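You operate a simulated robot arm through the tools that you are given. There is no shell and no other tool. Be economical: measure what you need, move in short steps, check, and stop when the job is done.

The job below is to be done with a simulated robot arm. You get a single attempt, and the scene is never put back.

JOB
Zero the counter, set 4 m and run the winder until it stops.
Fine: turn the counter knob back to RUN; press START once.

It is judged by the outcome, as a careful person would: the job done as asked, and still so three seconds after it is handed in. It fails if anything else is knocked over, pushed out of place, dropped, spilled or broken.

ROBOT AND FRAMES
A 6-joint arm with a two-finger parallel gripper, fixed in place. Base frame: the origin is at the foot of the arm, x ahead of it, y to its left, z up. Readings come in m, rad, newtons and seconds.
Its first joint turns from -2.897 to 2.897 rad. Payload 3.91 kg.
Tool frame: the origin (TCP) lies between the finger pads and is the grasp point; the fingertips stand 0.03 m ahead of it; z points along the fingers, y is the line along which they close. Largest opening 0.11 m; finger width 0.02, thickness 0.01; the body of the gripper, 0.048 by 0.112 m, starts 0.055 m behind the TCP.
Orientation is that of the tool frame in the base frame, as a unit quaternion [x, y, z, w]. With the fingers straight down and closing along the base's y, the tool's x points along the base's -x, its y along +y and its z along -z.

CONTROLS
- The arm moves only by the tool nudge_tool. Its argument "deltas" is a list of rows, each a list of 7 numbers: the gripper command, from -1 (shut) to 1 (fully open), values between in proportion, then the shift along the base's x, y, z in units of 20 mm (1.0 is 20 mm), then the turn, a rotation vector about the base's x, y, z in units of 8 degrees (1.0 is 8 degrees). In form: [[jaw, tx, ty, tz, wx, wy, wz], ...]. A call has 1 to 20 rows; each row shifts and turns the commanded pose from where the row before left it. A call with a number of a shift or a turn outside -1 to 1 is refused whole. Each row takes 0.2 s and may step no farther than 0.05 m and 0.15 rad from the row before; otherwise, or with a gripper value out of range, the whole call is refused. Where a pose cannot be reached the arm comes as near as it can. A force on the tool above 40 N (or 10 N above the force at the start of the call, whichever is more), or a blocked arm, ends the call early, and 0.2 s more pass. The fingers move at their own pace (about 0.108 m/s each) and stop on an object; they squeeze with about 43 N. The grip force told is the motor's: it shows also when the fingers shut on nothing. Time passes only in rows, and 0.2 s behind the last, so rows that do not move let the fingers close. The reply holds the time, the measured pose of the TCP, the force on the tool along the base axes, the opening and the grip force, in the units named above and with some noise, with the torque about the TCP (base axes, N m) and any sound that the robot's microphone picked up.
- Cameras (640 x 400 px; columns grow to the right, rows downward): "scene" is fixed at [0.0514, 0.6487, 1.6563]; the picture's right is [-0.70, -0.71, 0.00], its down [-0.34, 0.33, -0.88] and it looks along [0.63, -0.61, -0.48] (base axes); focal length 315 px, centre (320, 200). "wrist" rides on the gripper at [0.072, 0.017, -0.103] in the tool frame; the picture's right is [-0.23, 0.97, 0.00], its down [-0.76, -0.18, -0.62] and it looks along [-0.61, -0.14, 0.78] (tool axes); focal length 222 px, centre (320, 200). There is no depth. A picture from a camera that has moved, and an enlarged one, comes with that camera's place and axes in the base frame and with its lens.
- capture(camera): a new picture of that camera. The clock stands still meanwhile.
- close_up(camera, box): a new picture of the part [left, top, right, bottom] of that camera's present view, enlarged. The clock stands still meanwhile.
- sign_off(): hands the job in; it is judged then, once.

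Work in short steps. Places have to be worked out from the pictures, the camera data and where the tool is seen: move nearer, look again, correct. Check each grasp and each placing, and mend what went wrong. You have 120 turns and 68 pictures in all, those below and enlarged ones among them. Open the gripper and draw the arm clear of the work before you hand the job in, unless the task says otherwise; then end with one line.

The tools are called after ">>>" by a JSON object that holds its "op" and its "data". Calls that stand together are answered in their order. nudge_tool: Moves the arm, as the interface text tells. Its arguments: {"type":"object","properties":{"deltas":{"type":"array"}},"required":["deltas"]} The other tools are called the same way: capture (camera) takes a picture; close_up (camera, box) takes an enlarged picture of a part of a camera's view; sign_off () hands the job in.

At the start:

```text
t: 0.0
tcp_pos: [0.7358, -0.0096, 1.204]
tool_rot: [0.0, 1.0, 0.0, 0.0]
force: [-0.1, 1.0, 0.3]
torque: [0.02, -0.03, 0.01]
grip_width: 0.11
gripper_force: 0.1
```

scene: 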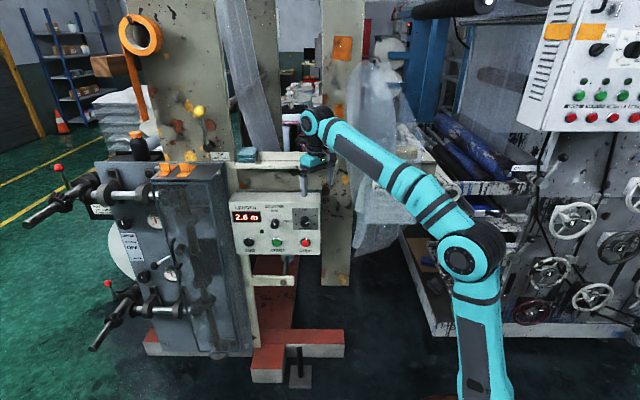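
wrist: 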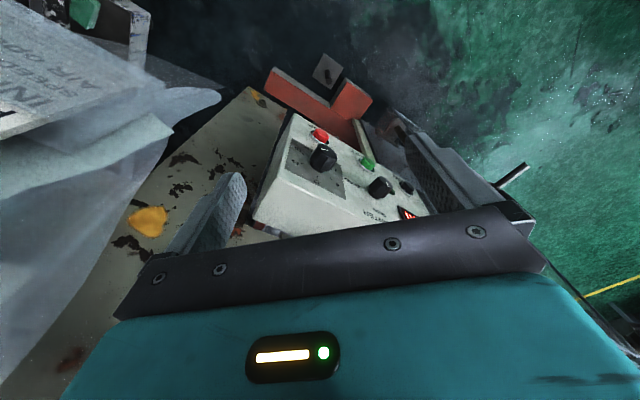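

I start by looking closer at the counter panel in the scene view.

>>> {"op": "close_up", "data": {"camera": "scene", "box": [220, 180, 340, 260]}}

>>> {"op": "close_up", "data": {"camera": "wrist", "box": [240, 100, 450, 240]}}

```text
5.00 times, centred on (280, 220) of scene
camera zoom: at [0.0514, 0.6487, 1.6563], right [-0.7, -0.71, 0.0], down [-0.34, 0.33, -0.88], along [0.63, -0.61, -0.48], focal length 1574 px, centre (520, 100)
```

zoom: 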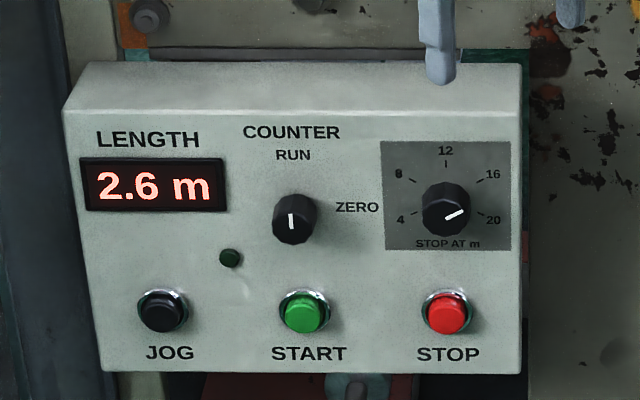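

```text
2.86 times, centred on (345, 170) of wrist
camera zoom: at [0.6636, 0.008, 1.3069], right [0.23, 0.97, 0.0], down [0.76, -0.18, 0.62], along [0.61, -0.14, -0.78], focal length 635 px, centre (249, 286)
```

zoom: 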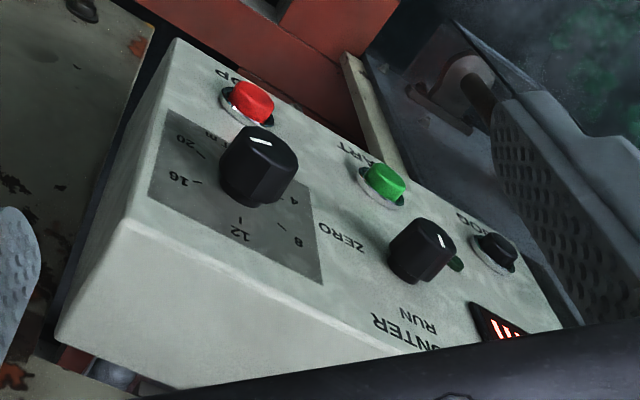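

The panel is upright, facing about (-0.71, 0.71, 0). I put the counter knob near (0.91, 0.06, 0.99), START near (0.913, 0.055, 0.895), and the STOP AT knob about 0.114 m to the right of the counter knob. I'll move away in y while pitching the tool to horizontal.

>>> {"op": "nudge_tool", "data": {"deltas": [[0, 0, 0.65, 0, 0, -1, 0], [0, 0, 0.65, 0, 0, -1, 0], [0, 0, 0.65, 0, 0, -1, 0], [0, 0, 0.65, 0, 0, -1, 0], [0, 0, 0.65, 0, 0, -1, 0], [0, 0, 0.65, 0, 0, -1, 0], [0, 0, 0.65, 0, 0, -1, 0], [0, 0, 0.65, 0, 0, -1, 0], [0, 0, 0.65, 0, 0, -1, 0], [0, 0, 0.65, 0, 0, -1, 0], [0, 0, 0.65, 0, 0, -1, 0], [0, 0, 0.65, 0, 0, -0.25, 0]]}}

```text
t: 2.6
tcp_pos: [0.7349, 0.146, 1.2026]
tool_rot: [0.0, 0.707, 0.0, 0.707]
force: [0.4, 0.1, 0.2]
torque: [0.0, -0.04, 0.04]
grip_width: 0.0549
gripper_force: 0.1
```

The tool is now horizontal. Next I yaw it -45° to face the panel.

>>> {"op": "nudge_tool", "data": {"deltas": [[0, 0, 0, 0, 0, 0, -1], [0, 0, 0, 0, 0, 0, -1], [0, 0, 0, 0, 0, 0, -1], [0, 0, 0, 0, 0, 0, -1], [0, 0, 0, 0, 0, 0, -1], [0, 0, 0, 0, 0, 0, -0.625], [0, 0, 0, 0, 0, 0, 0]]}}

>>> {"op": "capture", "data": {"camera": "scene"}}

>>> {"op": "capture", "data": {"camera": "wrist"}}

```text
t: 4.2
tcp_pos: [0.7356, 0.1478, 1.2052]
tool_rot: [0.272, 0.653, -0.271, 0.653]
force: [-0.3, 0.3, 0.1]
torque: [-0.01, -0.02, 0.0]
grip_width: 0.055
gripper_force: 0.2
```

```text
63 pictures are left
```

scene: 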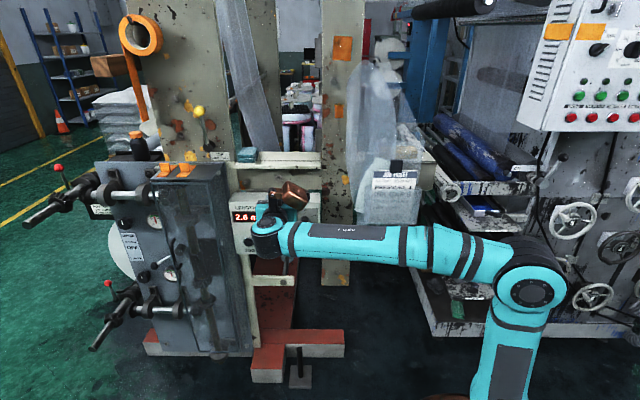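

```text
62 pictures are left
camera wrist: at [0.6751, 0.2327, 1.1311], right [0.69, 0.69, 0.23], down [-0.57, 0.32, 0.76], along [0.45, -0.65, 0.61], focal length 222 px, centre (320, 200)
```

wrist: 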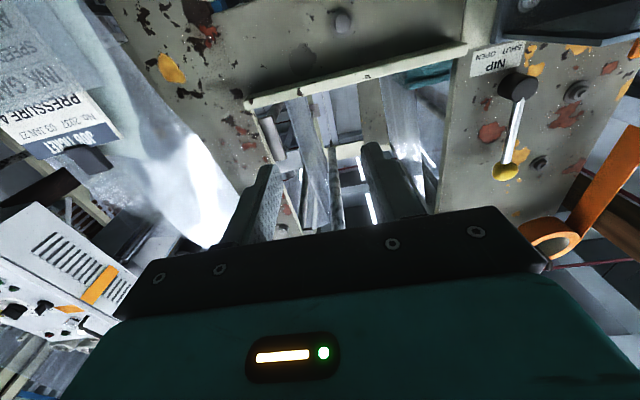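

Orientation is right: the tool faces the panel plane with the camera underneath. I lower it to a standoff in front of the counter knob.

>>> {"op": "nudge_tool", "data": {"deltas": [[0.2, 0.2, 0.2, -1, 0, 0, 0], [0.2, 0.2, 0.2, -1, 0, 0, 0], [0.2, 0.2, 0.2, -1, 0, 0, 0], [0.2, 0.2, 0.2, -1, 0, 0, 0], [0.2, 0.2, 0.2, -1, 0, 0, 0], [0.2, 0.2, 0.1, -1, 0, 0, 0], [0.2, 0.4, 0, -1, 0, 0, 0], [0.2, 0.4, 0, -1, 0, 0, 0], [0.2, 0.4, 0, -1, 0, 0, 0], [0.2, 0.4, 0, -1, 0, 0, 0], [0.2, 0.4, 0, -0.75, 0, 0, 0], [0.2, 0, 0, 0, 0, 0, 0]]}}

>>> {"op": "capture", "data": {"camera": "scene"}}

>>> {"op": "capture", "data": {"camera": "wrist"}}

```text
t: 6.8
tcp_pos: [0.7989, 0.1694, 0.9893]
tool_rot: [0.271, 0.653, -0.271, 0.653]
force: [0.0, -0.4, 0.9]
torque: [-0.03, -0.02, -0.01]
grip_width: 0.066
gripper_force: 0.1
```

```text
61 pictures are left
```

scene: 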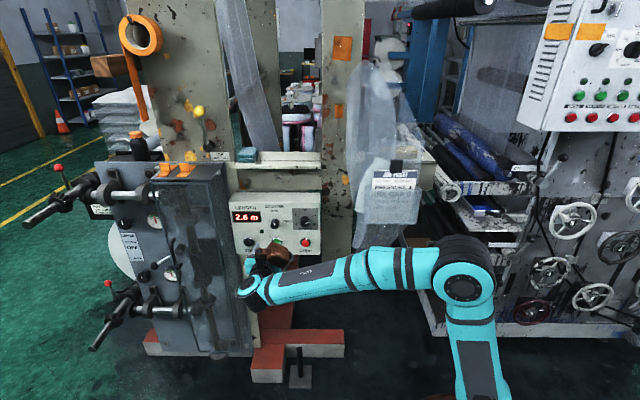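

```text
60 pictures are left
camera wrist: at [0.7386, 0.2543, 0.915], right [0.69, 0.69, 0.23], down [-0.57, 0.32, 0.76], along [0.45, -0.65, 0.61], focal length 222 px, centre (320, 200)
```

wrist: 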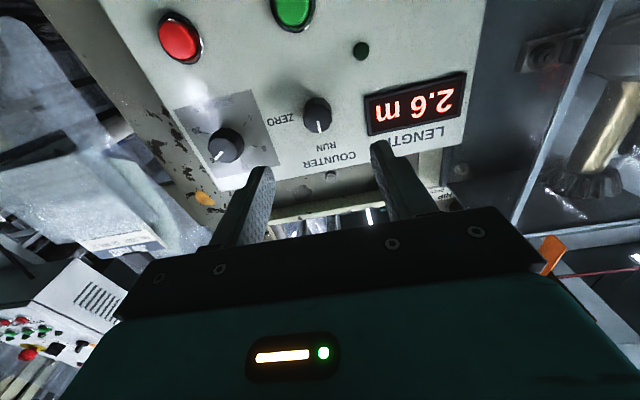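

The tool is aligned with the counter knob: I make it s≈-0.685, z≈0.99, and the knob stands about 25 mm proud. I advance along the tool axis most of the way, then check.

>>> {"op": "nudge_tool", "data": {"deltas": [[0.2, 0.707, -0.707, 0, 0, 0, 0], [0.2, 0.707, -0.707, 0, 0, 0, 0], [0.2, 0.707, -0.707, 0, 0, 0, 0], [0.2, 0.707, -0.707, 0, 0, 0, 0], [0.2, 0.707, -0.707, 0, 0, 0, 0], [0.2, 0.354, -0.354, 0, 0, 0, 0], [0.2, 0, 0, 0, 0, 0, 0]]}}

>>> {"op": "capture", "data": {"camera": "wrist"}}

>>> {"op": "close_up", "data": {"camera": "scene", "box": [220, 180, 340, 260]}}

```text
t: 8.4
tcp_pos: [0.878, 0.0915, 0.9916]
tool_rot: [0.272, 0.653, -0.27, 0.653]
force: [0.1, 0.2, 0.7]
torque: [0.02, -0.02, 0.02]
grip_width: 0.0657
gripper_force: 0.1
```

```text
59 pictures are left
camera wrist: at [0.817, 0.1758, 0.9167], right [0.69, 0.69, 0.23], down [-0.57, 0.32, 0.76], along [0.45, -0.65, 0.61], focal length 222 px, centre (320, 200)
```

wrist: 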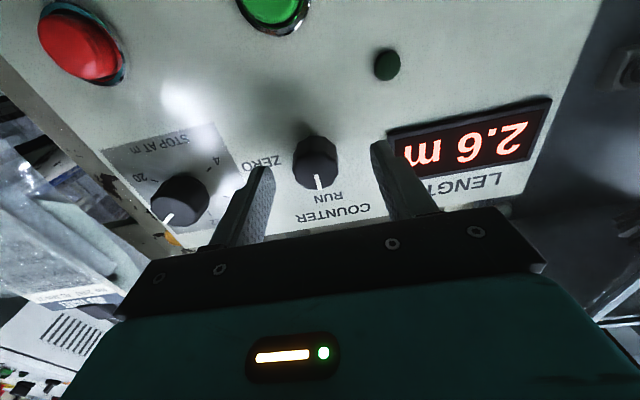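

```text
5.00 times, centred on (280, 220) of scene
camera zoom: at [0.0514, 0.6487, 1.6563], right [-0.7, -0.71, 0.0], down [-0.34, 0.33, -0.88], along [0.63, -0.61, -0.48], focal length 1574 px, centre (520, 100)
```

zoom: 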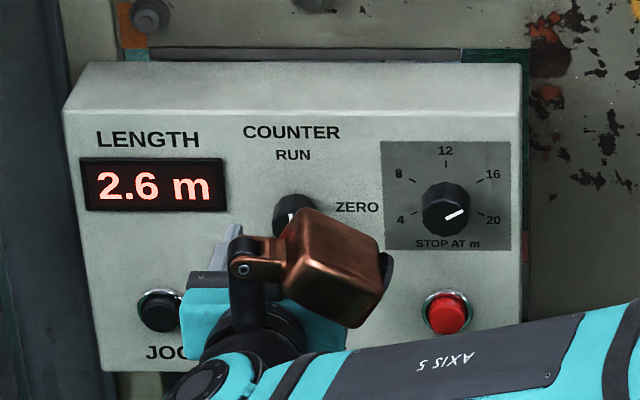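

I need the knob's exact centre and how far it stands out, so I zoom in.

>>> {"op": "close_up", "data": {"camera": "wrist", "box": [230, 110, 410, 230]}}

```text
3.33 times, centred on (320, 170) of wrist
camera zoom: at [0.817, 0.1758, 0.9167], right [0.69, 0.69, 0.23], down [-0.57, 0.32, 0.76], along [0.45, -0.65, 0.61], focal length 740 px, centre (320, 300)
```

zoom: 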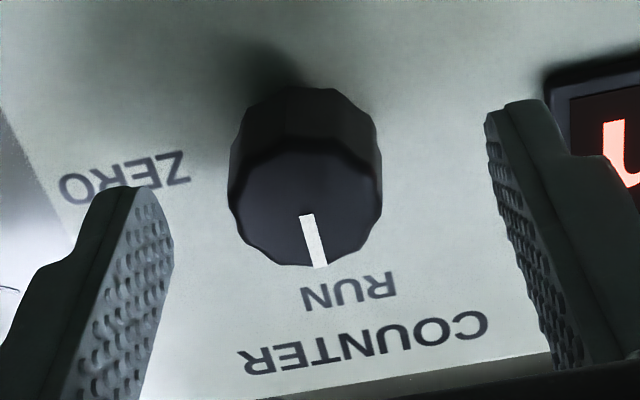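

The knob centre is about 5 mm above and 3 mm to the right of my tool axis. I correct that, advance about 27 mm, and grip.

>>> {"op": "nudge_tool", "data": {"deltas": [[0.2, -0.1, -0.1, 0.25, 0, 0, 0], [0.2, 0.5, -0.5, 0, 0, 0, 0], [0.2, 0.45, -0.45, 0, 0, 0, 0], [0.2, 0, 0, 0, 0, 0, 0], [-0.6, 0, 0, 0, 0, 0, 0], [-0.6, 0, 0, 0, 0, 0, 0], [-0.6, 0, 0, 0, 0, 0, 0]]}}

>>> {"op": "close_up", "data": {"camera": "wrist", "box": [200, 80, 440, 240]}}

```text
t: 10.0
tcp_pos: [0.894, 0.0686, 0.9945]
tool_rot: [0.27, 0.654, -0.271, 0.653]
force: [-2.9, 0.8, -2.8]
torque: [0.04, 0.02, -0.01]
grip_width: 0.0335
gripper_force: 45.4
```

```text
2.50 times, centred on (320, 160) of wrist
camera zoom: at [0.8328, 0.154, 0.9212], right [0.69, 0.69, 0.23], down [-0.57, 0.32, 0.76], along [0.45, -0.65, 0.61], focal length 555 px, centre (320, 300)
```

zoom: 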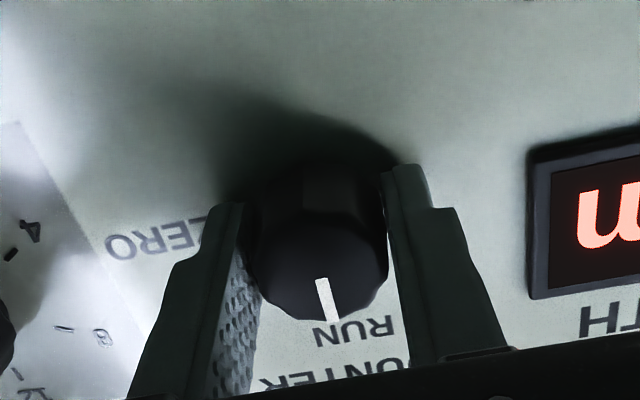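

The knob is gripped at 33.5 mm. I turn it clockwise, about +(0.707, -0.707, 0), by 24° first.

>>> {"op": "nudge_tool", "data": {"deltas": [[-0.6, 0, 0, 0, 0.707, -0.707, 0], [-0.6, 0, 0, 0, 0.707, -0.707, 0], [-0.6, 0, 0, 0, 0.707, -0.707, 0]]}}

>>> {"op": "close_up", "data": {"camera": "wrist", "box": [200, 80, 440, 240]}}

```text
t: 10.8
tcp_pos: [0.8931, 0.068, 0.9948]
tool_rot: [0.401, 0.582, -0.128, 0.696]
force: [-16.6, -9.6, -2.5]
torque: [0.45, 0.44, -0.26]
grip_width: 0.0332
gripper_force: 44.6
```

```text
2.50 times, centred on (320, 160) of wrist
camera zoom: at [0.8531, 0.1741, 0.9344], right [0.56, 0.56, 0.61], down [-0.78, 0.11, 0.62], along [0.28, -0.82, 0.5], focal length 555 px, centre (320, 300)
```

zoom: 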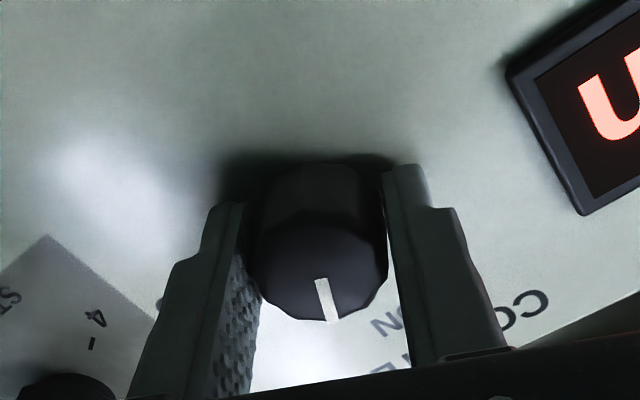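

The knob turns with the fingers, but a sideways load of about 18 N shows my axis sits a few mm high. I shift down slightly while turning another 16° and check the force.

>>> {"op": "nudge_tool", "data": {"deltas": [[-0.6, -0.03, -0.03, -0.15, 0, 0, 0], [-0.6, 0, 0, 0, 0.707, -0.707, 0], [-0.6, 0, 0, 0, 0.707, -0.707, 0]]}}

```text
t: 11.6
tcp_pos: [0.8937, 0.0692, 0.9954]
tool_rot: [0.478, 0.52, -0.031, 0.707]
force: [16.4, -8.4, 34.1]
torque: [-0.8, -0.77, -0.37]
grip_width: 0.0333
gripper_force: 45.1
```

The vertical load is now +34 N, so that correction went the wrong way. I move up and read again.

>>> {"op": "nudge_tool", "data": {"deltas": [[-0.6, 0, 0, 0.15, 0, 0, 0], [-0.6, 0, 0, 0, 0, 0, 0]]}}

>>> {"op": "close_up", "data": {"camera": "wrist", "box": [200, 80, 440, 240]}}

```text
t: 12.2
tcp_pos: [0.8941, 0.0675, 0.9954]
tool_rot: [0.478, 0.521, -0.032, 0.706]
force: [15.9, -12.2, 19.2]
torque: [-0.56, -0.54, -0.25]
grip_width: 0.0334
gripper_force: 45.1
```

```text
2.50 times, centred on (320, 160) of wrist
camera zoom: at [0.8631, 0.1844, 0.949], right [0.42, 0.42, 0.8], down [-0.88, 0.0, 0.47], along [0.2, -0.91, 0.37], focal length 555 px, centre (320, 300)
```

zoom: 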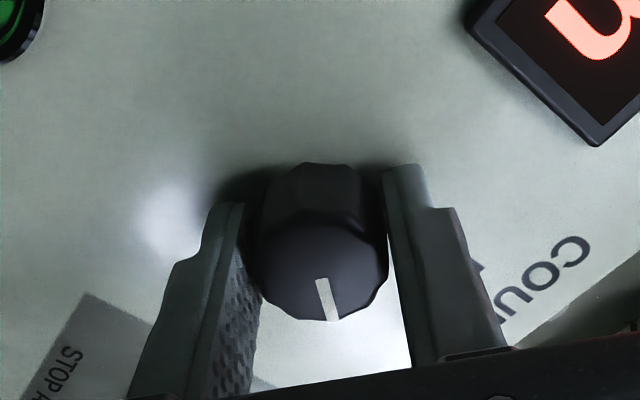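

The loads show the arm wants to go up a little and slightly toward the panel. I ease it that way and continue turning.

>>> {"op": "nudge_tool", "data": {"deltas": [[-0.6, 0.07, -0.07, 0.15, 0, 0, 0], [-0.6, 0, 0, 0.05, 0.707, -0.707, 0], [-0.6, 0, 0, 0, 0.707, -0.707, 0]]}}

```text
t: 12.8
tcp_pos: [0.8937, 0.068, 0.995]
tool_rot: [0.507, 0.495, 0.007, 0.706]
force: [-34.2, 4.0, -3.8]
torque: [0.23, 0.23, -0.31]
grip_width: 0.0333
gripper_force: 45.1
out of reach, approached as far as the arm can: row 3
stopped in row 3: the force on the tool passed its limit at 45 N (the readings are from after the stop); the commanded pose is now the measured one
```

The wrist reached its limit at about 46°. I release, back off, and check where the knob sits.

>>> {"op": "nudge_tool", "data": {"deltas": [[0.2, 0, 0, 0, 0, 0, 0], [0.2, 0, 0, 0, 0, 0, 0], [0.2, -0.7, 0.7, 0, 0, 0, 0], [0.2, -0.7, 0.7, 0, 0, 0, 0]]}}

>>> {"op": "close_up", "data": {"camera": "wrist", "box": [140, 0, 500, 240]}}

>>> {"op": "close_up", "data": {"camera": "scene", "box": [220, 180, 340, 260]}}

```text
t: 13.8
tcp_pos: [0.8686, 0.0947, 0.9938]
tool_rot: [0.506, 0.496, 0.007, 0.705]
force: [-0.4, 0.3, -0.4]
torque: [0.02, 0.01, 0.02]
grip_width: 0.066
gripper_force: 0.1
```

```text
1.67 times, centred on (320, 120) of wrist
camera zoom: at [0.8411, 0.2138, 0.954], right [0.36, 0.36, 0.86], down [-0.92, -0.03, 0.4], along [0.17, -0.93, 0.31], focal length 370 px, centre (320, 333)
```

zoom: 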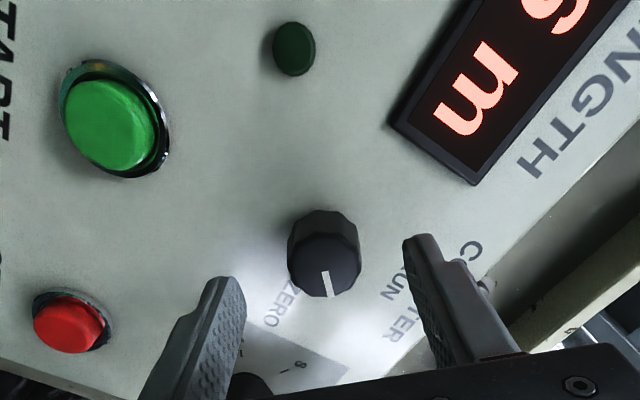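

```text
5.00 times, centred on (280, 220) of scene
camera zoom: at [0.0514, 0.6487, 1.6563], right [-0.7, -0.71, 0.0], down [-0.34, 0.33, -0.88], along [0.63, -0.61, -0.48], focal length 1574 px, centre (520, 100)
```

zoom: 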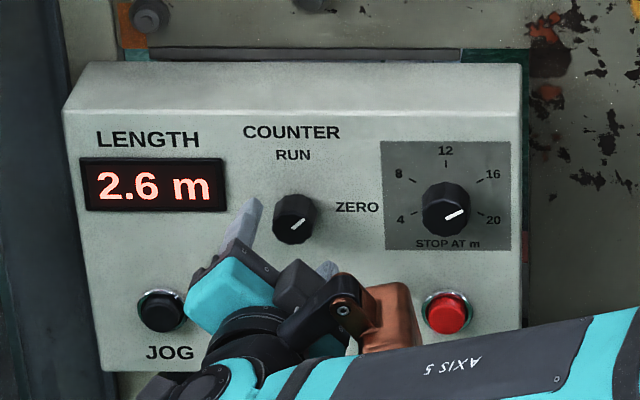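

The knob stayed at about 46°. I roll the tool back counter-clockwise by 96° in free space so I can regrip with room to turn.

>>> {"op": "nudge_tool", "data": {"deltas": [[0.2, 0, 0, 0, -0.707, 0.707, 0], [0.2, 0, 0, 0, -0.707, 0.707, 0], [0.2, 0, 0, 0, -0.707, 0.707, 0], [0.2, 0, 0, 0, -0.707, 0.707, 0], [0.2, 0, 0, 0, -0.707, 0.707, 0], [0.2, 0, 0, 0, -0.707, 0.707, 0], [0.2, 0, 0, 0, -0.707, 0.707, 0], [0.2, 0, 0, 0, -0.707, 0.707, 0], [0.2, 0, 0, 0, -0.707, 0.707, 0], [0.2, 0, 0, 0, -0.707, 0.707, 0], [0.2, 0, 0, 0, -0.707, 0.707, 0], [0.2, 0, 0, 0, -0.707, 0.707, 0], [0.2, 0, 0, 0, 0, 0, 0]]}}

>>> {"op": "close_up", "data": {"camera": "wrist", "box": [140, 0, 500, 240]}}

```text
t: 16.6
tcp_pos: [0.8656, 0.0954, 0.9936]
tool_rot: [-0.027, 0.706, -0.524, 0.477]
force: [0.3, 0.0, 0.2]
torque: [-0.01, 0.01, -0.01]
grip_width: 0.0659
gripper_force: 0.1
```

```text
1.67 times, centred on (320, 120) of wrist
camera zoom: at [0.7628, 0.1376, 0.9328], right [0.57, 0.56, -0.6], down [-0.11, 0.77, 0.62], along [0.82, -0.29, 0.5], focal length 370 px, centre (320, 333)
```

zoom: 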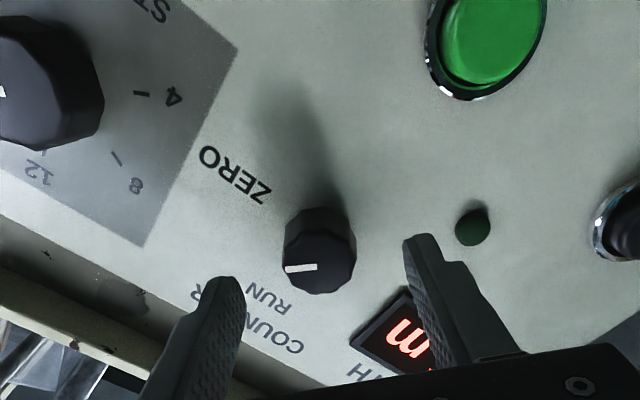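

Rolls down to -50° work, and the knob looks centred in both roll views, so the axis is s≈-0.680, z≈0.994. I advance 38 mm and grip.

>>> {"op": "nudge_tool", "data": {"deltas": [[0.2, 0.45, -0.45, 0, 0, 0, 0], [0.2, 0.45, -0.45, 0, 0, 0, 0], [0.2, 0.45, -0.45, 0, 0, 0, 0], [0.2, 0, 0, 0, 0, 0, 0], [-0.5, 0, 0, 0, 0, 0, 0], [-0.5, 0, 0, 0, 0, 0, 0], [-0.5, 0, 0, 0, 0, 0, 0]]}}

```text
t: 18.2
tcp_pos: [0.8933, 0.0678, 0.9952]
tool_rot: [-0.028, 0.706, -0.522, 0.477]
force: [-1.9, -1.7, 4.5]
torque: [-0.08, -0.08, -0.13]
grip_width: 0.0332
gripper_force: 44.8
```

The grip is good and the side load is small. I turn clockwise 24° and read the forces.

>>> {"op": "nudge_tool", "data": {"deltas": [[-0.5, 0, 0, 0, 0.707, -0.707, 0], [-0.5, 0, 0, 0, 0.707, -0.707, 0], [-0.5, 0, 0, 0, 0.707, -0.707, 0]]}}

```text
t: 19.0
tcp_pos: [0.8945, 0.0684, 0.9959]
tool_rot: [0.121, 0.697, -0.411, 0.575]
force: [-21.9, -7.4, -4.5]
torque: [-0.02, -0.09, -0.49]
grip_width: 0.0328
gripper_force: 45.0
```

A load of about 20 N pushes to the right, so I ease that way and keep turning.

>>> {"op": "nudge_tool", "data": {"deltas": [[-0.5, -0.12, -0.06, 0, 0, 0, 0], [-0.5, 0, 0, 0, 0.707, -0.707, 0], [-0.5, 0, 0, 0, 0.707, -0.707, 0]]}}

>>> {"op": "close_up", "data": {"camera": "scene", "box": [220, 180, 340, 260]}}

```text
t: 19.8
tcp_pos: [0.8937, 0.0678, 0.9937]
tool_rot: [0.198, 0.679, -0.342, 0.619]
force: [41.1, 2.7, 4.4]
torque: [0.12, 0.17, 0.62]
grip_width: 0.0333
gripper_force: 45.2
stopped in row 3: the force on the tool passed its limit at 44 N (the readings are from after the stop); the commanded pose is now the measured one
```

```text
5.00 times, centred on (280, 220) of scene
camera zoom: at [0.0514, 0.6487, 1.6563], right [-0.7, -0.71, 0.0], down [-0.34, 0.33, -0.88], along [0.63, -0.61, -0.48], focal length 1574 px, centre (520, 100)
```

zoom: 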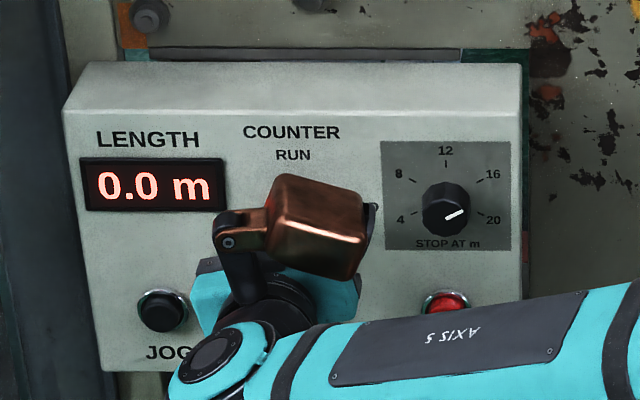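

The counter reads 0.0 m, so it is zeroed. Now I turn it back counter-clockwise more slowly, in 4° rows.

>>> {"op": "nudge_tool", "data": {"deltas": [[-0.5, 0, 0, 0, 0, 0, 0], [-0.5, 0, 0, 0, -0.354, 0.354, 0], [-0.5, 0, 0, 0, -0.354, 0.354, 0], [-0.5, 0, 0, 0, -0.354, 0.354, 0], [-0.5, 0, 0, 0, -0.354, 0.354, 0]]}}

```text
t: 21.0
tcp_pos: [0.8934, 0.0689, 0.9938]
tool_rot: [0.101, 0.7, -0.425, 0.565]
force: [48.3, 7.2, 12.3]
torque: [-0.25, -0.2, 0.74]
grip_width: 0.033
gripper_force: 45.2
```

The residual load is high (48 N along x). I open briefly to relax the grip and then read where the tool settles.

>>> {"op": "nudge_tool", "data": {"deltas": [[-0.2, 0, 0, 0, 0, 0, 0], [-0.2, 0, 0, 0, 0, 0, 0]]}}

>>> {"op": "close_up", "data": {"camera": "wrist", "box": [200, 80, 440, 240]}}

```text
t: 21.6
tcp_pos: [0.8922, 0.067, 0.994]
tool_rot: [0.101, 0.7, -0.424, 0.566]
force: [0.3, -0.3, 0.2]
torque: [-0.01, 0.0, 0.03]
grip_width: 0.044
gripper_force: 0.0
```

```text
2.50 times, centred on (320, 160) of wrist
camera zoom: at [0.8055, 0.1274, 0.9219], right [0.68, 0.68, -0.27], down [-0.29, 0.59, 0.75], along [0.67, -0.44, 0.6], focal length 555 px, centre (320, 300)
```

zoom: 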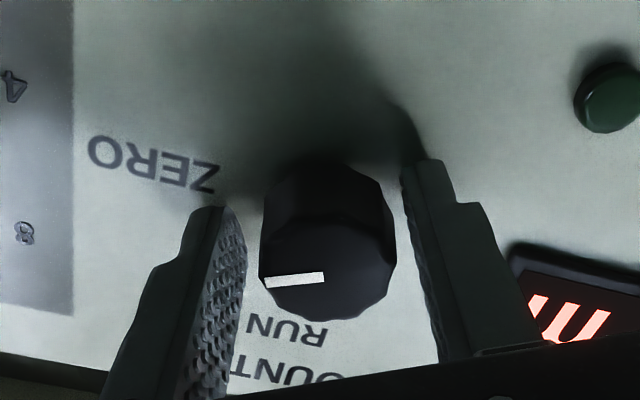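

Relaxed, the knob is centred between the fingers. The arm is stiff (about 25 N/mm), so I'll work in short grip-and-turn strokes with relaxes between them.

>>> {"op": "nudge_tool", "data": {"deltas": [[-0.5, 0, 0, 0, 0, 0, 0], [-0.5, 0, 0, 0, 0, 0, 0], [-0.5, 0, 0, 0, -0.354, 0.354, 0], [-0.5, 0, 0, 0, -0.354, 0.354, 0], [-0.5, 0, 0, 0, -0.354, 0.354, 0], [-0.5, 0, 0, 0, -0.354, 0.354, 0], [-0.5, 0, 0, 0, -0.354, 0.354, 0], [-0.5, 0, 0, 0, -0.354, 0.354, 0]]}}

```text
t: 23.4
tcp_pos: [0.8926, 0.0671, 0.9932]
tool_rot: [-0.047, 0.705, -0.534, 0.465]
force: [16.3, 1.0, -7.6]
torque: [0.17, 0.23, -0.03]
grip_width: 0.0334
gripper_force: 45.5
```

The load is modest now. I trim half a millimetre and continue another 24°.

>>> {"op": "nudge_tool", "data": {"deltas": [[-0.5, 0.025, 0, -0.015, 0, 0, 0], [-0.5, 0, 0, 0, -0.354, 0.354, 0], [-0.5, 0, 0, 0, -0.354, 0.354, 0], [-0.5, 0, 0, 0, -0.354, 0.354, 0], [-0.5, 0, 0, 0, -0.354, 0.354, 0], [-0.5, 0, 0, 0, -0.354, 0.354, 0], [-0.5, 0, 0, 0, -0.354, 0.354, 0]]}}

>>> {"op": "close_up", "data": {"camera": "wrist", "box": [140, 0, 500, 240]}}

```text
t: 25.0
tcp_pos: [0.8929, 0.0681, 0.9947]
tool_rot: [-0.193, 0.68, -0.619, 0.344]
force: [6.4, 1.7, -4.7]
torque: [0.0, 0.03, 0.38]
grip_width: 0.0334
gripper_force: 45.2
```

```text
1.67 times, centred on (320, 120) of wrist
camera zoom: at [0.7724, 0.0946, 0.9602], right [0.32, 0.31, -0.9], down [0.06, 0.94, 0.35], along [0.95, -0.16, 0.28], focal length 370 px, centre (320, 333)
```

zoom: 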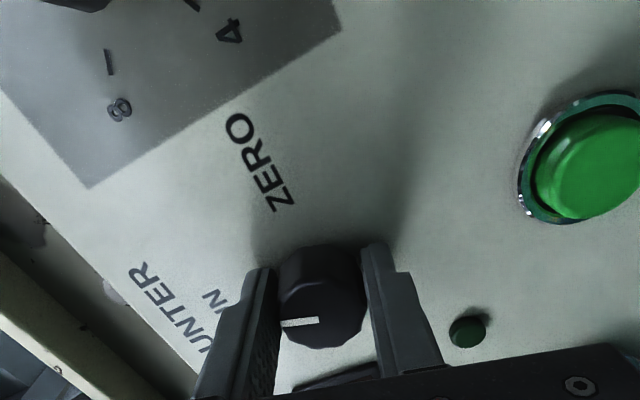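

The tool is rolled to about -76°, with roughly 20° left to RUN. I continue.

>>> {"op": "nudge_tool", "data": {"deltas": [[-0.5, 0.01, 0, -0.01, -0.354, 0.354, 0], [-0.5, 0, 0, 0, -0.354, 0.354, 0], [-0.5, 0, 0, 0, -0.354, 0.354, 0], [-0.5, 0, 0, 0, -0.354, 0.354, 0], [-0.5, 0, 0, 0, -0.354, 0.354, 0], [-0.5, 0, 0, 0, 0, 0, 0]]}}

>>> {"op": "close_up", "data": {"camera": "scene", "box": [220, 180, 340, 260]}}

>>> {"op": "close_up", "data": {"camera": "wrist", "box": [140, 0, 500, 240]}}

```text
t: 26.4
tcp_pos: [0.8926, 0.0681, 0.995]
tool_rot: [0.309, -0.635, 0.668, -0.233]
force: [-7.4, 6.8, -5.1]
torque: [0.39, -0.12, 0.12]
grip_width: 0.033
gripper_force: 44.8
```

```text
5.00 times, centred on (280, 220) of scene
camera zoom: at [0.0514, 0.6487, 1.6563], right [-0.7, -0.71, 0.0], down [-0.34, 0.33, -0.88], along [0.63, -0.61, -0.48], focal length 1574 px, centre (520, 100)
```

zoom: 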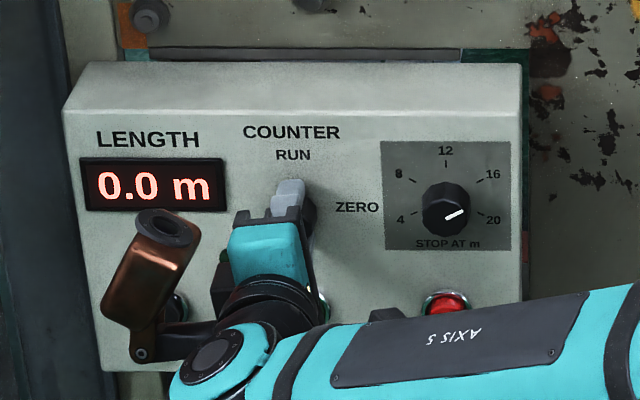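

```text
1.67 times, centred on (320, 120) of wrist
camera zoom: at [0.7675, 0.0895, 0.9852], right [0.08, 0.08, -0.99], down [0.11, 0.99, 0.09], along [0.99, -0.11, 0.07], focal length 370 px, centre (320, 333)
```

zoom: 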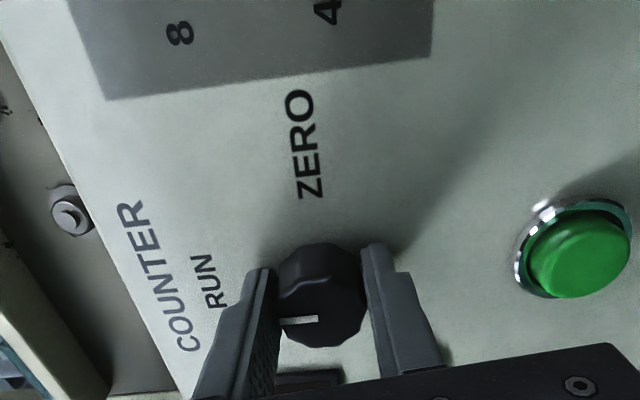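

The pointer is at RUN and the display stays at 0.0 m. I release and withdraw.

>>> {"op": "nudge_tool", "data": {"deltas": [[0.2, 0, 0, 0, 0, 0, 0], [0.2, 0, 0, 0, 0, 0, 0], [0.2, -0.7, 0.7, 0, 0, 0, 0], [0.2, -0.7, 0.7, 0, 0, 0, 0], [0.2, -0.7, 0.7, 0, 0, 0, 0], [0.2, -0.6, -0.6, 0, 0.707, -0.707, 0], [0.2, -0.6, -0.6, 0, 0.707, -0.707, 0], [0.2, -0.6, -0.6, 0, 0.707, -0.707, 0], [0.2, -0.6, -0.6, 0, 0.707, -0.707, 0], [0.2, -0.6, -0.6, 0, 0.707, -0.707, 0], [0.2, -0.6, -0.6, 0, 0.707, -0.707, 0], [0.2, -0.4, -0.4, 0, 0.707, -0.707, 0], [0.2, 0, 0, 0, 0.707, -0.707, 0], [0.2, 0, 0, 0, 0.707, -0.707, 0], [0.2, 0, 0, 0, 0.707, -0.707, 0], [0.2, 0, 0, 0, 0.707, -0.707, 0], [0.2, 0, 0, 0, 0.707, -0.707, 0], [0.2, 0, 0, 0, 0.707, -0.707, 0]]}}

>>> {"op": "capture", "data": {"camera": "wrist"}}

>>> {"op": "close_up", "data": {"camera": "scene", "box": [220, 180, 340, 260]}}

```text
t: 30.2
tcp_pos: [0.7692, 0.0306, 0.9954]
tool_rot: [0.313, 0.635, -0.228, 0.669]
force: [-0.5, -0.4, -0.3]
torque: [-0.01, 0.02, 0.01]
grip_width: 0.066
gripper_force: 0.1
```

```text
45 pictures are left
camera wrist: at [0.7164, 0.1218, 0.9246], right [0.66, 0.66, 0.35], down [-0.63, 0.25, 0.73], along [0.4, -0.71, 0.58], focal length 222 px, centre (320, 200)
```

wrist: 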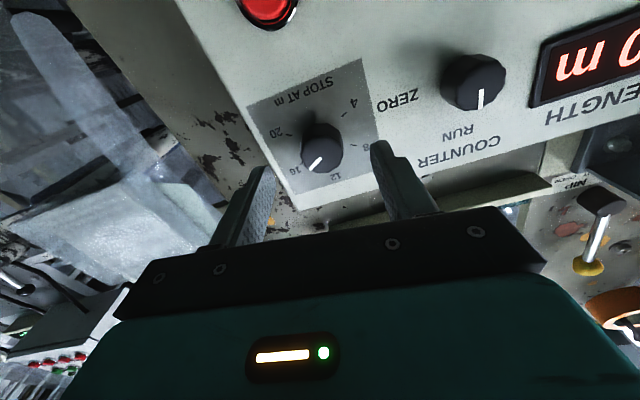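

```text
5.00 times, centred on (280, 220) of scene
camera zoom: at [0.0514, 0.6487, 1.6563], right [-0.7, -0.71, 0.0], down [-0.34, 0.33, -0.88], along [0.63, -0.61, -0.48], focal length 1574 px, centre (520, 100)
```

zoom: 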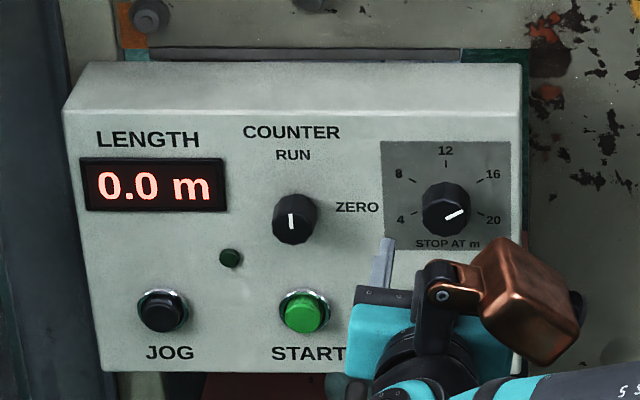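

The counter is at RUN, reading 0.0 m. I zoom on the dial to measure tick angles and the pointer.

>>> {"op": "close_up", "data": {"camera": "scene", "box": [292, 206, 325, 232]}}

>>> {"op": "close_up", "data": {"camera": "wrist", "box": [240, 50, 400, 210]}}

```text
15.38 times, centred on (308, 219) of scene
camera zoom: at [0.0514, 0.6487, 1.6563], right [-0.7, -0.71, 0.0], down [-0.34, 0.33, -0.88], along [0.63, -0.61, -0.48], focal length 4844 px, centre (497, -92)
```

zoom: 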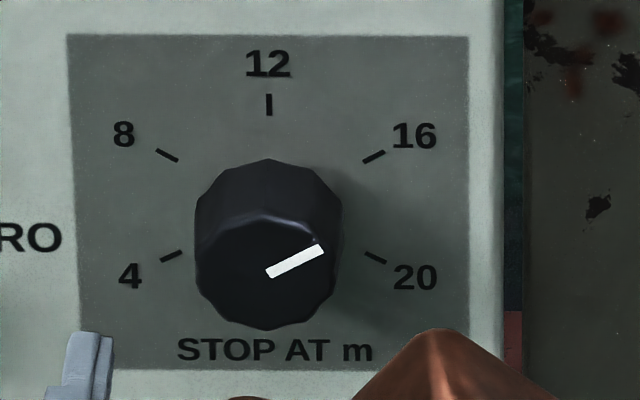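

```text
2.50 times, centred on (320, 130) of wrist
camera zoom: at [0.7164, 0.1218, 0.9246], right [0.66, 0.66, 0.35], down [-0.63, 0.25, 0.73], along [0.4, -0.71, 0.58], focal length 555 px, centre (320, 375)
```

zoom: 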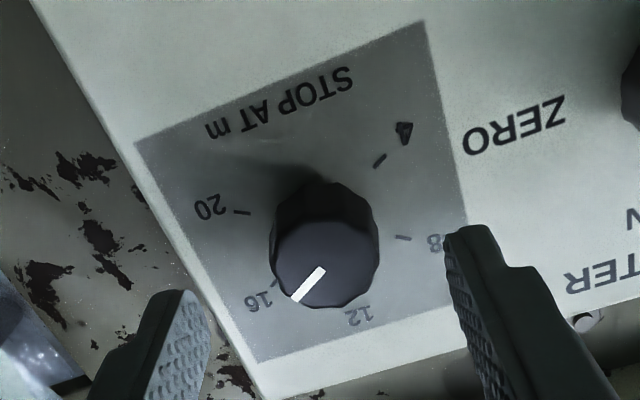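

The ticks are 60° apart (4 at -120°, 16 at +60°). The pointer is at about +63° (≈16.2), so I need about 183° counter-clockwise. The knob centre is s≈-0.565, z≈1.003. I roll to +38°, raise 7.5 mm, and view the centring at a nearer distance.

>>> {"op": "nudge_tool", "data": {"deltas": [[0.2, 0, 0, 0.375, 0.707, -0.707, 0], [0.2, 0, 0, 0, 0.707, -0.707, 0], [0.2, 0, 0, 0, 0.707, -0.707, 0], [0.2, 0, 0, 0, 0.707, -0.707, 0], [0.2, 0.55, -0.55, 0, 0, 0, 0], [0.2, 0.5, -0.5, 0, 0, 0, 0], [0.2, 0, 0, 0, 0, 0, 0]]}}

>>> {"op": "close_up", "data": {"camera": "wrist", "box": [140, 0, 500, 240]}}

```text
t: 31.8
tcp_pos: [0.7903, 0.0085, 1.0027]
tool_rot: [0.476, 0.524, -0.034, 0.705]
force: [-0.5, 0.6, 0.1]
torque: [0.0, -0.03, 0.02]
grip_width: 0.0661
gripper_force: 0.0
```

```text
1.67 times, centred on (320, 120) of wrist
camera zoom: at [0.7604, 0.1234, 0.956], right [0.43, 0.43, 0.79], down [-0.88, 0.0, 0.48], along [0.2, -0.9, 0.38], focal length 370 px, centre (320, 333)
```

zoom: 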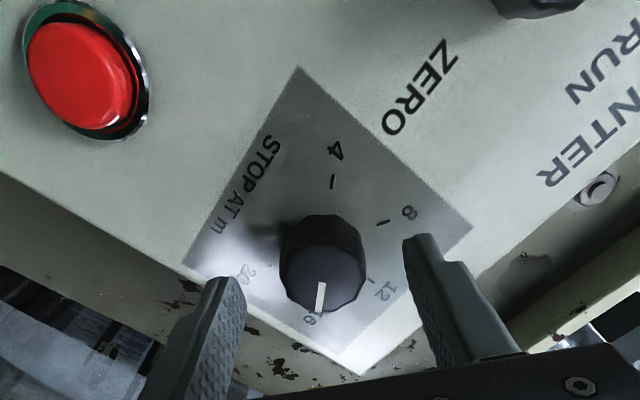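

The dial knob is slightly right of and above the axis, about 2 mm each. I correct, advance 30 mm, and grip.

>>> {"op": "nudge_tool", "data": {"deltas": [[0.2, -0.08, -0.08, 0.12, 0, 0, 0], [0.2, 0.53, -0.53, 0, 0, 0, 0], [0.2, 0.53, -0.53, 0, 0, 0, 0], [0.2, 0, 0, 0, 0, 0, 0], [-0.2, 0, 0, 0, 0, 0, 0], [-0.5, 0, 0, 0, 0, 0, 0], [-0.5, 0, 0, 0, 0, 0, 0]]}}

```text
t: 33.4
tcp_pos: [0.8113, -0.0149, 1.004]
tool_rot: [0.476, 0.524, -0.035, 0.705]
force: [-14.2, -2.9, -12.6]
torque: [0.12, 0.08, -0.42]
grip_width: 0.0373
gripper_force: 44.9
```

Gripped at 37 mm. I trim under a millimetre along the load and start turning counter-clockwise.

>>> {"op": "nudge_tool", "data": {"deltas": [[-0.5, -0.025, -0.01, -0.02, 0, 0, 0], [-0.5, 0, 0, 0, -0.354, 0.354, 0], [-0.5, 0, 0, 0, -0.354, 0.354, 0], [-0.5, 0, 0, 0, -0.354, 0.354, 0], [-0.5, 0, 0, 0, -0.354, 0.354, 0]]}}

```text
t: 34.6
tcp_pos: [0.8104, -0.0149, 1.0039]
tool_rot: [0.398, 0.585, -0.132, 0.694]
force: [9.2, -4.6, -0.4]
torque: [0.02, 0.02, -0.03]
grip_width: 0.0374
gripper_force: 44.8
```

Loads are low, so I continue another 32°.

>>> {"op": "nudge_tool", "data": {"deltas": [[-0.5, 0.01, -0.01, 0, -0.354, 0.354, 0], [-0.5, 0, 0, 0, -0.354, 0.354, 0], [-0.5, 0, 0, 0, -0.354, 0.354, 0], [-0.5, 0, 0, 0, -0.354, 0.354, 0], [-0.5, 0, 0, 0, -0.354, 0.354, 0], [-0.5, 0, 0, 0, -0.354, 0.354, 0], [-0.5, 0, 0, 0, -0.354, 0.354, 0], [-0.5, 0, 0, 0, -0.354, 0.354, 0]]}}

>>> {"op": "close_up", "data": {"camera": "wrist", "box": [140, 0, 500, 240]}}

```text
t: 36.4
tcp_pos: [0.8109, -0.0144, 1.0042]
tool_rot: [0.221, 0.672, -0.318, 0.631]
force: [5.6, -0.7, 4.2]
torque: [-0.14, -0.16, 0.02]
grip_width: 0.0372
gripper_force: 45.1
```

```text
1.67 times, centred on (320, 120) of wrist
camera zoom: at [0.7428, 0.0632, 0.9291], right [0.71, 0.7, 0.08], down [-0.48, 0.4, 0.78], along [0.52, -0.59, 0.62], focal length 370 px, centre (320, 333)
```

zoom: 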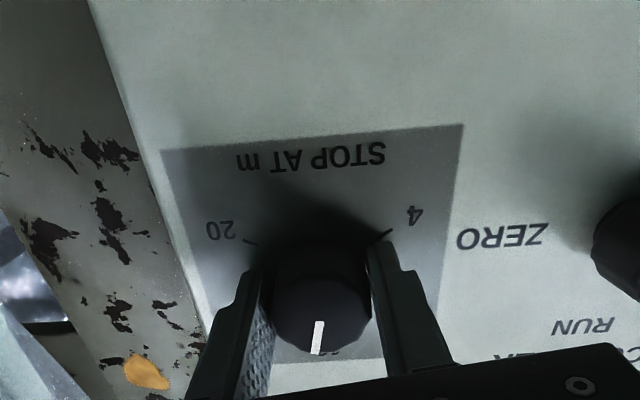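

The knob is following: tool roll about -9°, knob about +15°. I continue 72° more.

>>> {"op": "nudge_tool", "data": {"deltas": [[-0.5, 0.005, 0, 0.005, -0.354, 0.354, 0], [-0.5, 0, 0, 0, -0.354, 0.354, 0], [-0.5, 0, 0, 0, -0.354, 0.354, 0], [-0.5, 0, 0, 0, -0.354, 0.354, 0], [-0.5, 0, 0, 0, -0.354, 0.354, 0], [-0.5, 0, 0, 0, -0.354, 0.354, 0], [-0.5, 0, 0, 0, -0.354, 0.354, 0], [-0.5, 0, 0, 0, -0.354, 0.354, 0], [-0.5, 0, 0, 0, -0.354, 0.354, 0], [-0.5, 0, 0, 0, -0.354, 0.354, 0], [-0.5, 0, 0, 0, -0.354, 0.354, 0], [-0.5, 0, 0, 0, -0.354, 0.354, 0], [-0.5, 0, 0, 0, -0.354, 0.354, 0], [-0.5, 0, 0, 0, -0.354, 0.354, 0], [-0.5, 0, 0, 0, -0.354, 0.354, 0], [-0.5, 0, 0, 0, -0.354, 0.354, 0], [-0.5, 0, 0, 0, -0.354, 0.354, 0], [-0.5, 0, 0, 0, -0.354, 0.354, 0]]}}

>>> {"op": "close_up", "data": {"camera": "wrist", "box": [140, 0, 500, 240]}}

```text
t: 40.2
tcp_pos: [0.811, -0.0135, 1.0048]
tool_rot: [-0.215, 0.673, -0.63, 0.323]
force: [2.9, -15.3, 0.1]
torque: [0.05, 0.06, -0.85]
grip_width: 0.0372
gripper_force: 45.3
```

```text
1.67 times, centred on (320, 120) of wrist
camera zoom: at [0.6896, 0.0103, 0.975], right [0.27, 0.27, -0.92], down [0.07, 0.95, 0.3], along [0.96, -0.15, 0.24], focal length 370 px, centre (320, 333)
```

zoom: 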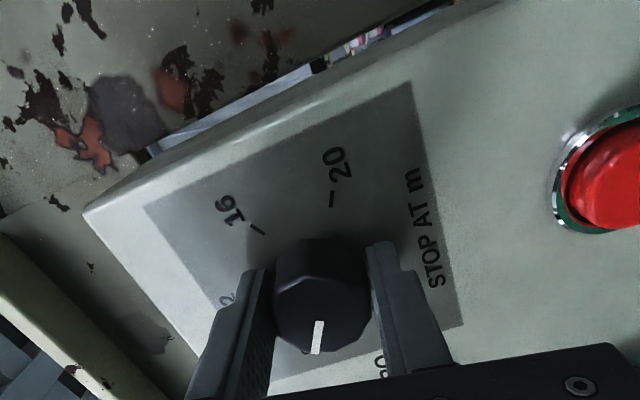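

Tool roll is about -80° and the knob about -57°, near 8. I trim y and continue 40° to see how far the wrist allows.

>>> {"op": "nudge_tool", "data": {"deltas": [[-0.5, 0, -0.025, 0, -0.354, 0.354, 0], [-0.5, 0, 0, 0, -0.354, 0.354, 0], [-0.5, 0, 0, 0, -0.354, 0.354, 0], [-0.5, 0, 0, 0, -0.354, 0.354, 0], [-0.5, 0, 0, 0, -0.354, 0.354, 0], [-0.5, 0, 0, 0, -0.354, 0.354, 0], [-0.5, 0, 0, 0, -0.354, 0.354, 0], [-0.5, 0, 0, 0, -0.354, 0.354, 0], [-0.5, 0, 0, 0, -0.354, 0.354, 0], [-0.5, 0, 0, 0, -0.354, 0.354, 0]]}}

>>> {"op": "close_up", "data": {"camera": "wrist", "box": [140, 0, 500, 240]}}

```text
t: 42.4
tcp_pos: [0.8101, -0.0152, 1.0059]
tool_rot: [0.434, -0.557, 0.703, -0.089]
force: [12.6, -9.6, 9.6]
torque: [0.06, 0.07, 0.48]
grip_width: 0.0373
gripper_force: 45.2
```

```text
1.67 times, centred on (320, 120) of wrist
camera zoom: at [0.6878, 0.0085, 1.0262], right [-0.21, -0.21, -0.95], down [0.09, 0.97, -0.24], along [0.97, -0.13, -0.19], focal length 370 px, centre (320, 333)
```

zoom: 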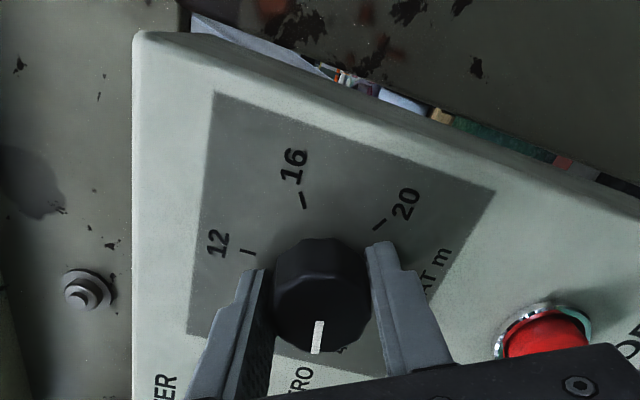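

The knob is at about -97° and needs about 23° more. I go 16° more, then measure precisely.

>>> {"op": "nudge_tool", "data": {"deltas": [[-0.5, 0.015, -0.015, 0.01, -0.354, 0.354, 0], [-0.5, 0, 0, 0, -0.354, 0.354, 0], [-0.5, 0, 0, 0, -0.354, 0.354, 0], [-0.5, 0, 0, 0, -0.354, 0.354, 0], [-0.5, 0, 0, 0, 0, 0, 0]]}}

>>> {"op": "close_up", "data": {"camera": "scene", "box": [280, 196, 336, 236]}}

>>> {"op": "close_up", "data": {"camera": "wrist", "box": [230, 60, 440, 220]}}

```text
t: 43.6
tcp_pos: [0.8101, -0.0156, 1.0047]
tool_rot: [0.507, -0.491, 0.708, 0.009]
force: [11.6, -1.5, 2.2]
torque: [0.02, 0.02, -0.02]
grip_width: 0.0372
gripper_force: 45.2
stopped in row 5: the force on the tool passed its limit at 42 N (the readings are from after the stop); the commanded pose is now the measured one
```

```text
10.00 times, centred on (308, 216) of scene
camera zoom: at [0.0514, 0.6487, 1.6563], right [-0.7, -0.71, 0.0], down [-0.34, 0.33, -0.88], along [0.63, -0.61, -0.48], focal length 3149 px, centre (440, 40)
```

zoom: 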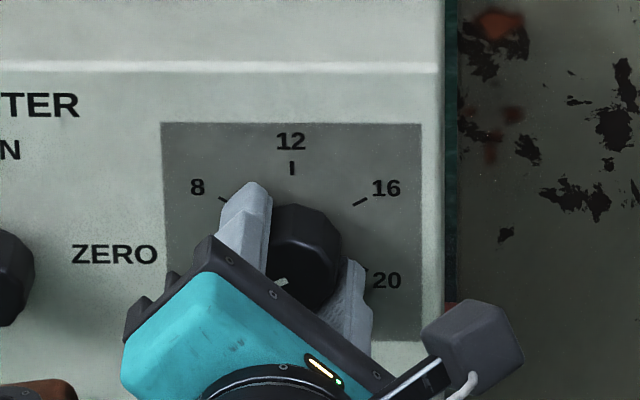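

```text
2.50 times, centred on (335, 140) of wrist
camera zoom: at [0.694, 0.0147, 1.0448], right [-0.39, -0.39, -0.83], down [0.02, 0.9, -0.43], along [0.92, -0.18, -0.34], focal length 555 px, centre (282, 350)
```

zoom: 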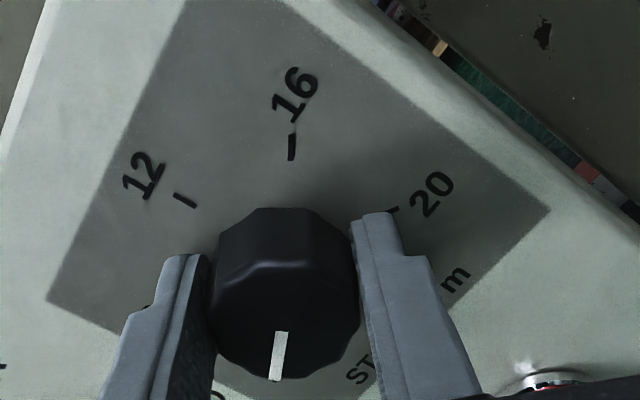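

By the quaternions I've turned about 176°, so the knob should be near -113° and about 7° short. I release, back off, and measure the pointer.

>>> {"op": "nudge_tool", "data": {"deltas": [[0, 0, 0, 0, 0, 0, 0], [0.2, 0, 0, 0, 0, 0, 0], [0.2, -0.53, 0.53, 0, 0, 0, 0], [0.2, -0.53, 0.53, 0, 0, 0, 0], [0.2, -0.53, 0.53, 0, 0, 0, 0], [0.2, -0.53, 0.53, 0, 0, 0, 0], [0.2, 0, 0, 0, 0, 0, 0]]}}

>>> {"op": "close_up", "data": {"camera": "scene", "box": [292, 206, 325, 232]}}

>>> {"op": "close_up", "data": {"camera": "wrist", "box": [230, 20, 440, 180]}}

```text
t: 45.2
tcp_pos: [0.767, 0.0279, 1.0057]
tool_rot: [0.507, -0.491, 0.708, 0.009]
force: [-0.7, -0.5, 0.0]
torque: [-0.02, 0.02, -0.03]
grip_width: 0.0657
gripper_force: 0.0
```

```text
15.38 times, centred on (308, 219) of scene
camera zoom: at [0.0514, 0.6487, 1.6563], right [-0.7, -0.71, 0.0], down [-0.34, 0.33, -0.88], along [0.63, -0.61, -0.48], focal length 4844 px, centre (497, -92)
```

zoom: 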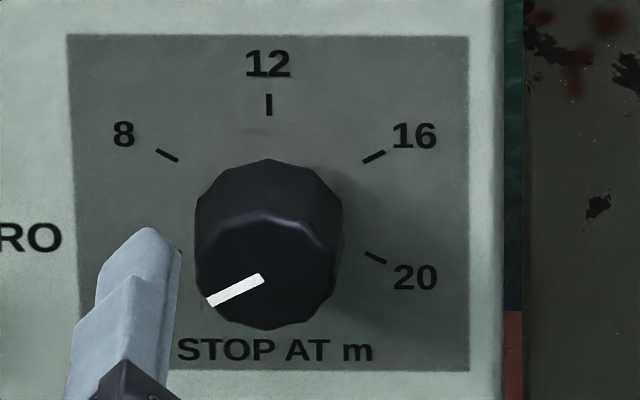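

```text
2.50 times, centred on (335, 100) of wrist
camera zoom: at [0.6501, 0.0581, 1.044], right [-0.39, -0.39, -0.83], down [0.02, 0.9, -0.43], along [0.92, -0.18, -0.34], focal length 555 px, centre (282, 450)
```

zoom: 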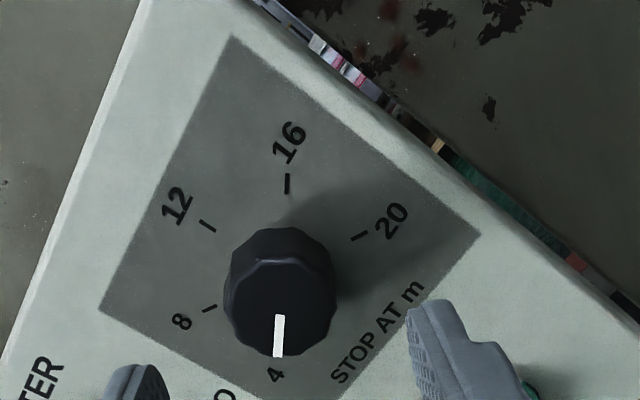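

The pointer is nearly on 4. I zoom further to measure any residual error.

>>> {"op": "close_up", "data": {"camera": "scene", "box": [300, 211, 318, 229]}}

>>> {"op": "close_up", "data": {"camera": "wrist", "box": [300, 60, 390, 180]}}

```text
16.00 times, centred on (309, 220) of scene
camera zoom: at [0.0514, 0.6487, 1.6563], right [-0.7, -0.71, 0.0], down [-0.34, 0.33, -0.88], along [0.63, -0.61, -0.48], focal length 5038 px, centre (496, -120)
```

zoom: 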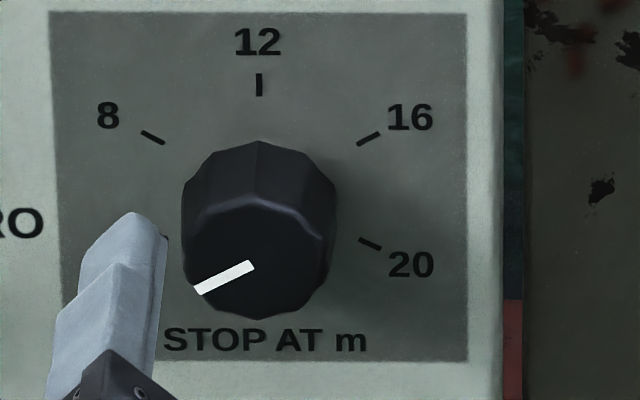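

```text
3.33 times, centred on (345, 120) of wrist
camera zoom: at [0.6501, 0.0581, 1.044], right [-0.39, -0.39, -0.83], down [0.02, 0.9, -0.43], along [0.92, -0.18, -0.34], focal length 740 px, centre (237, 467)
```

zoom: 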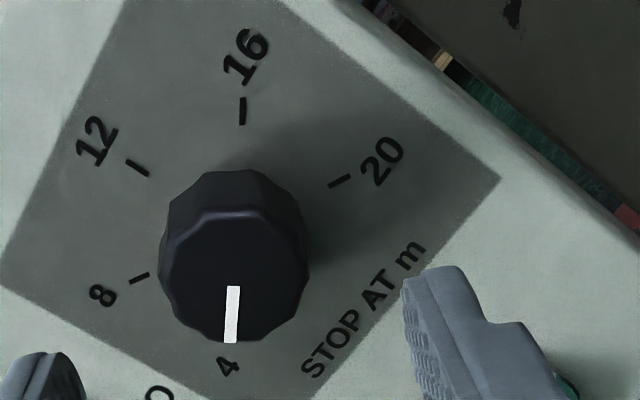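

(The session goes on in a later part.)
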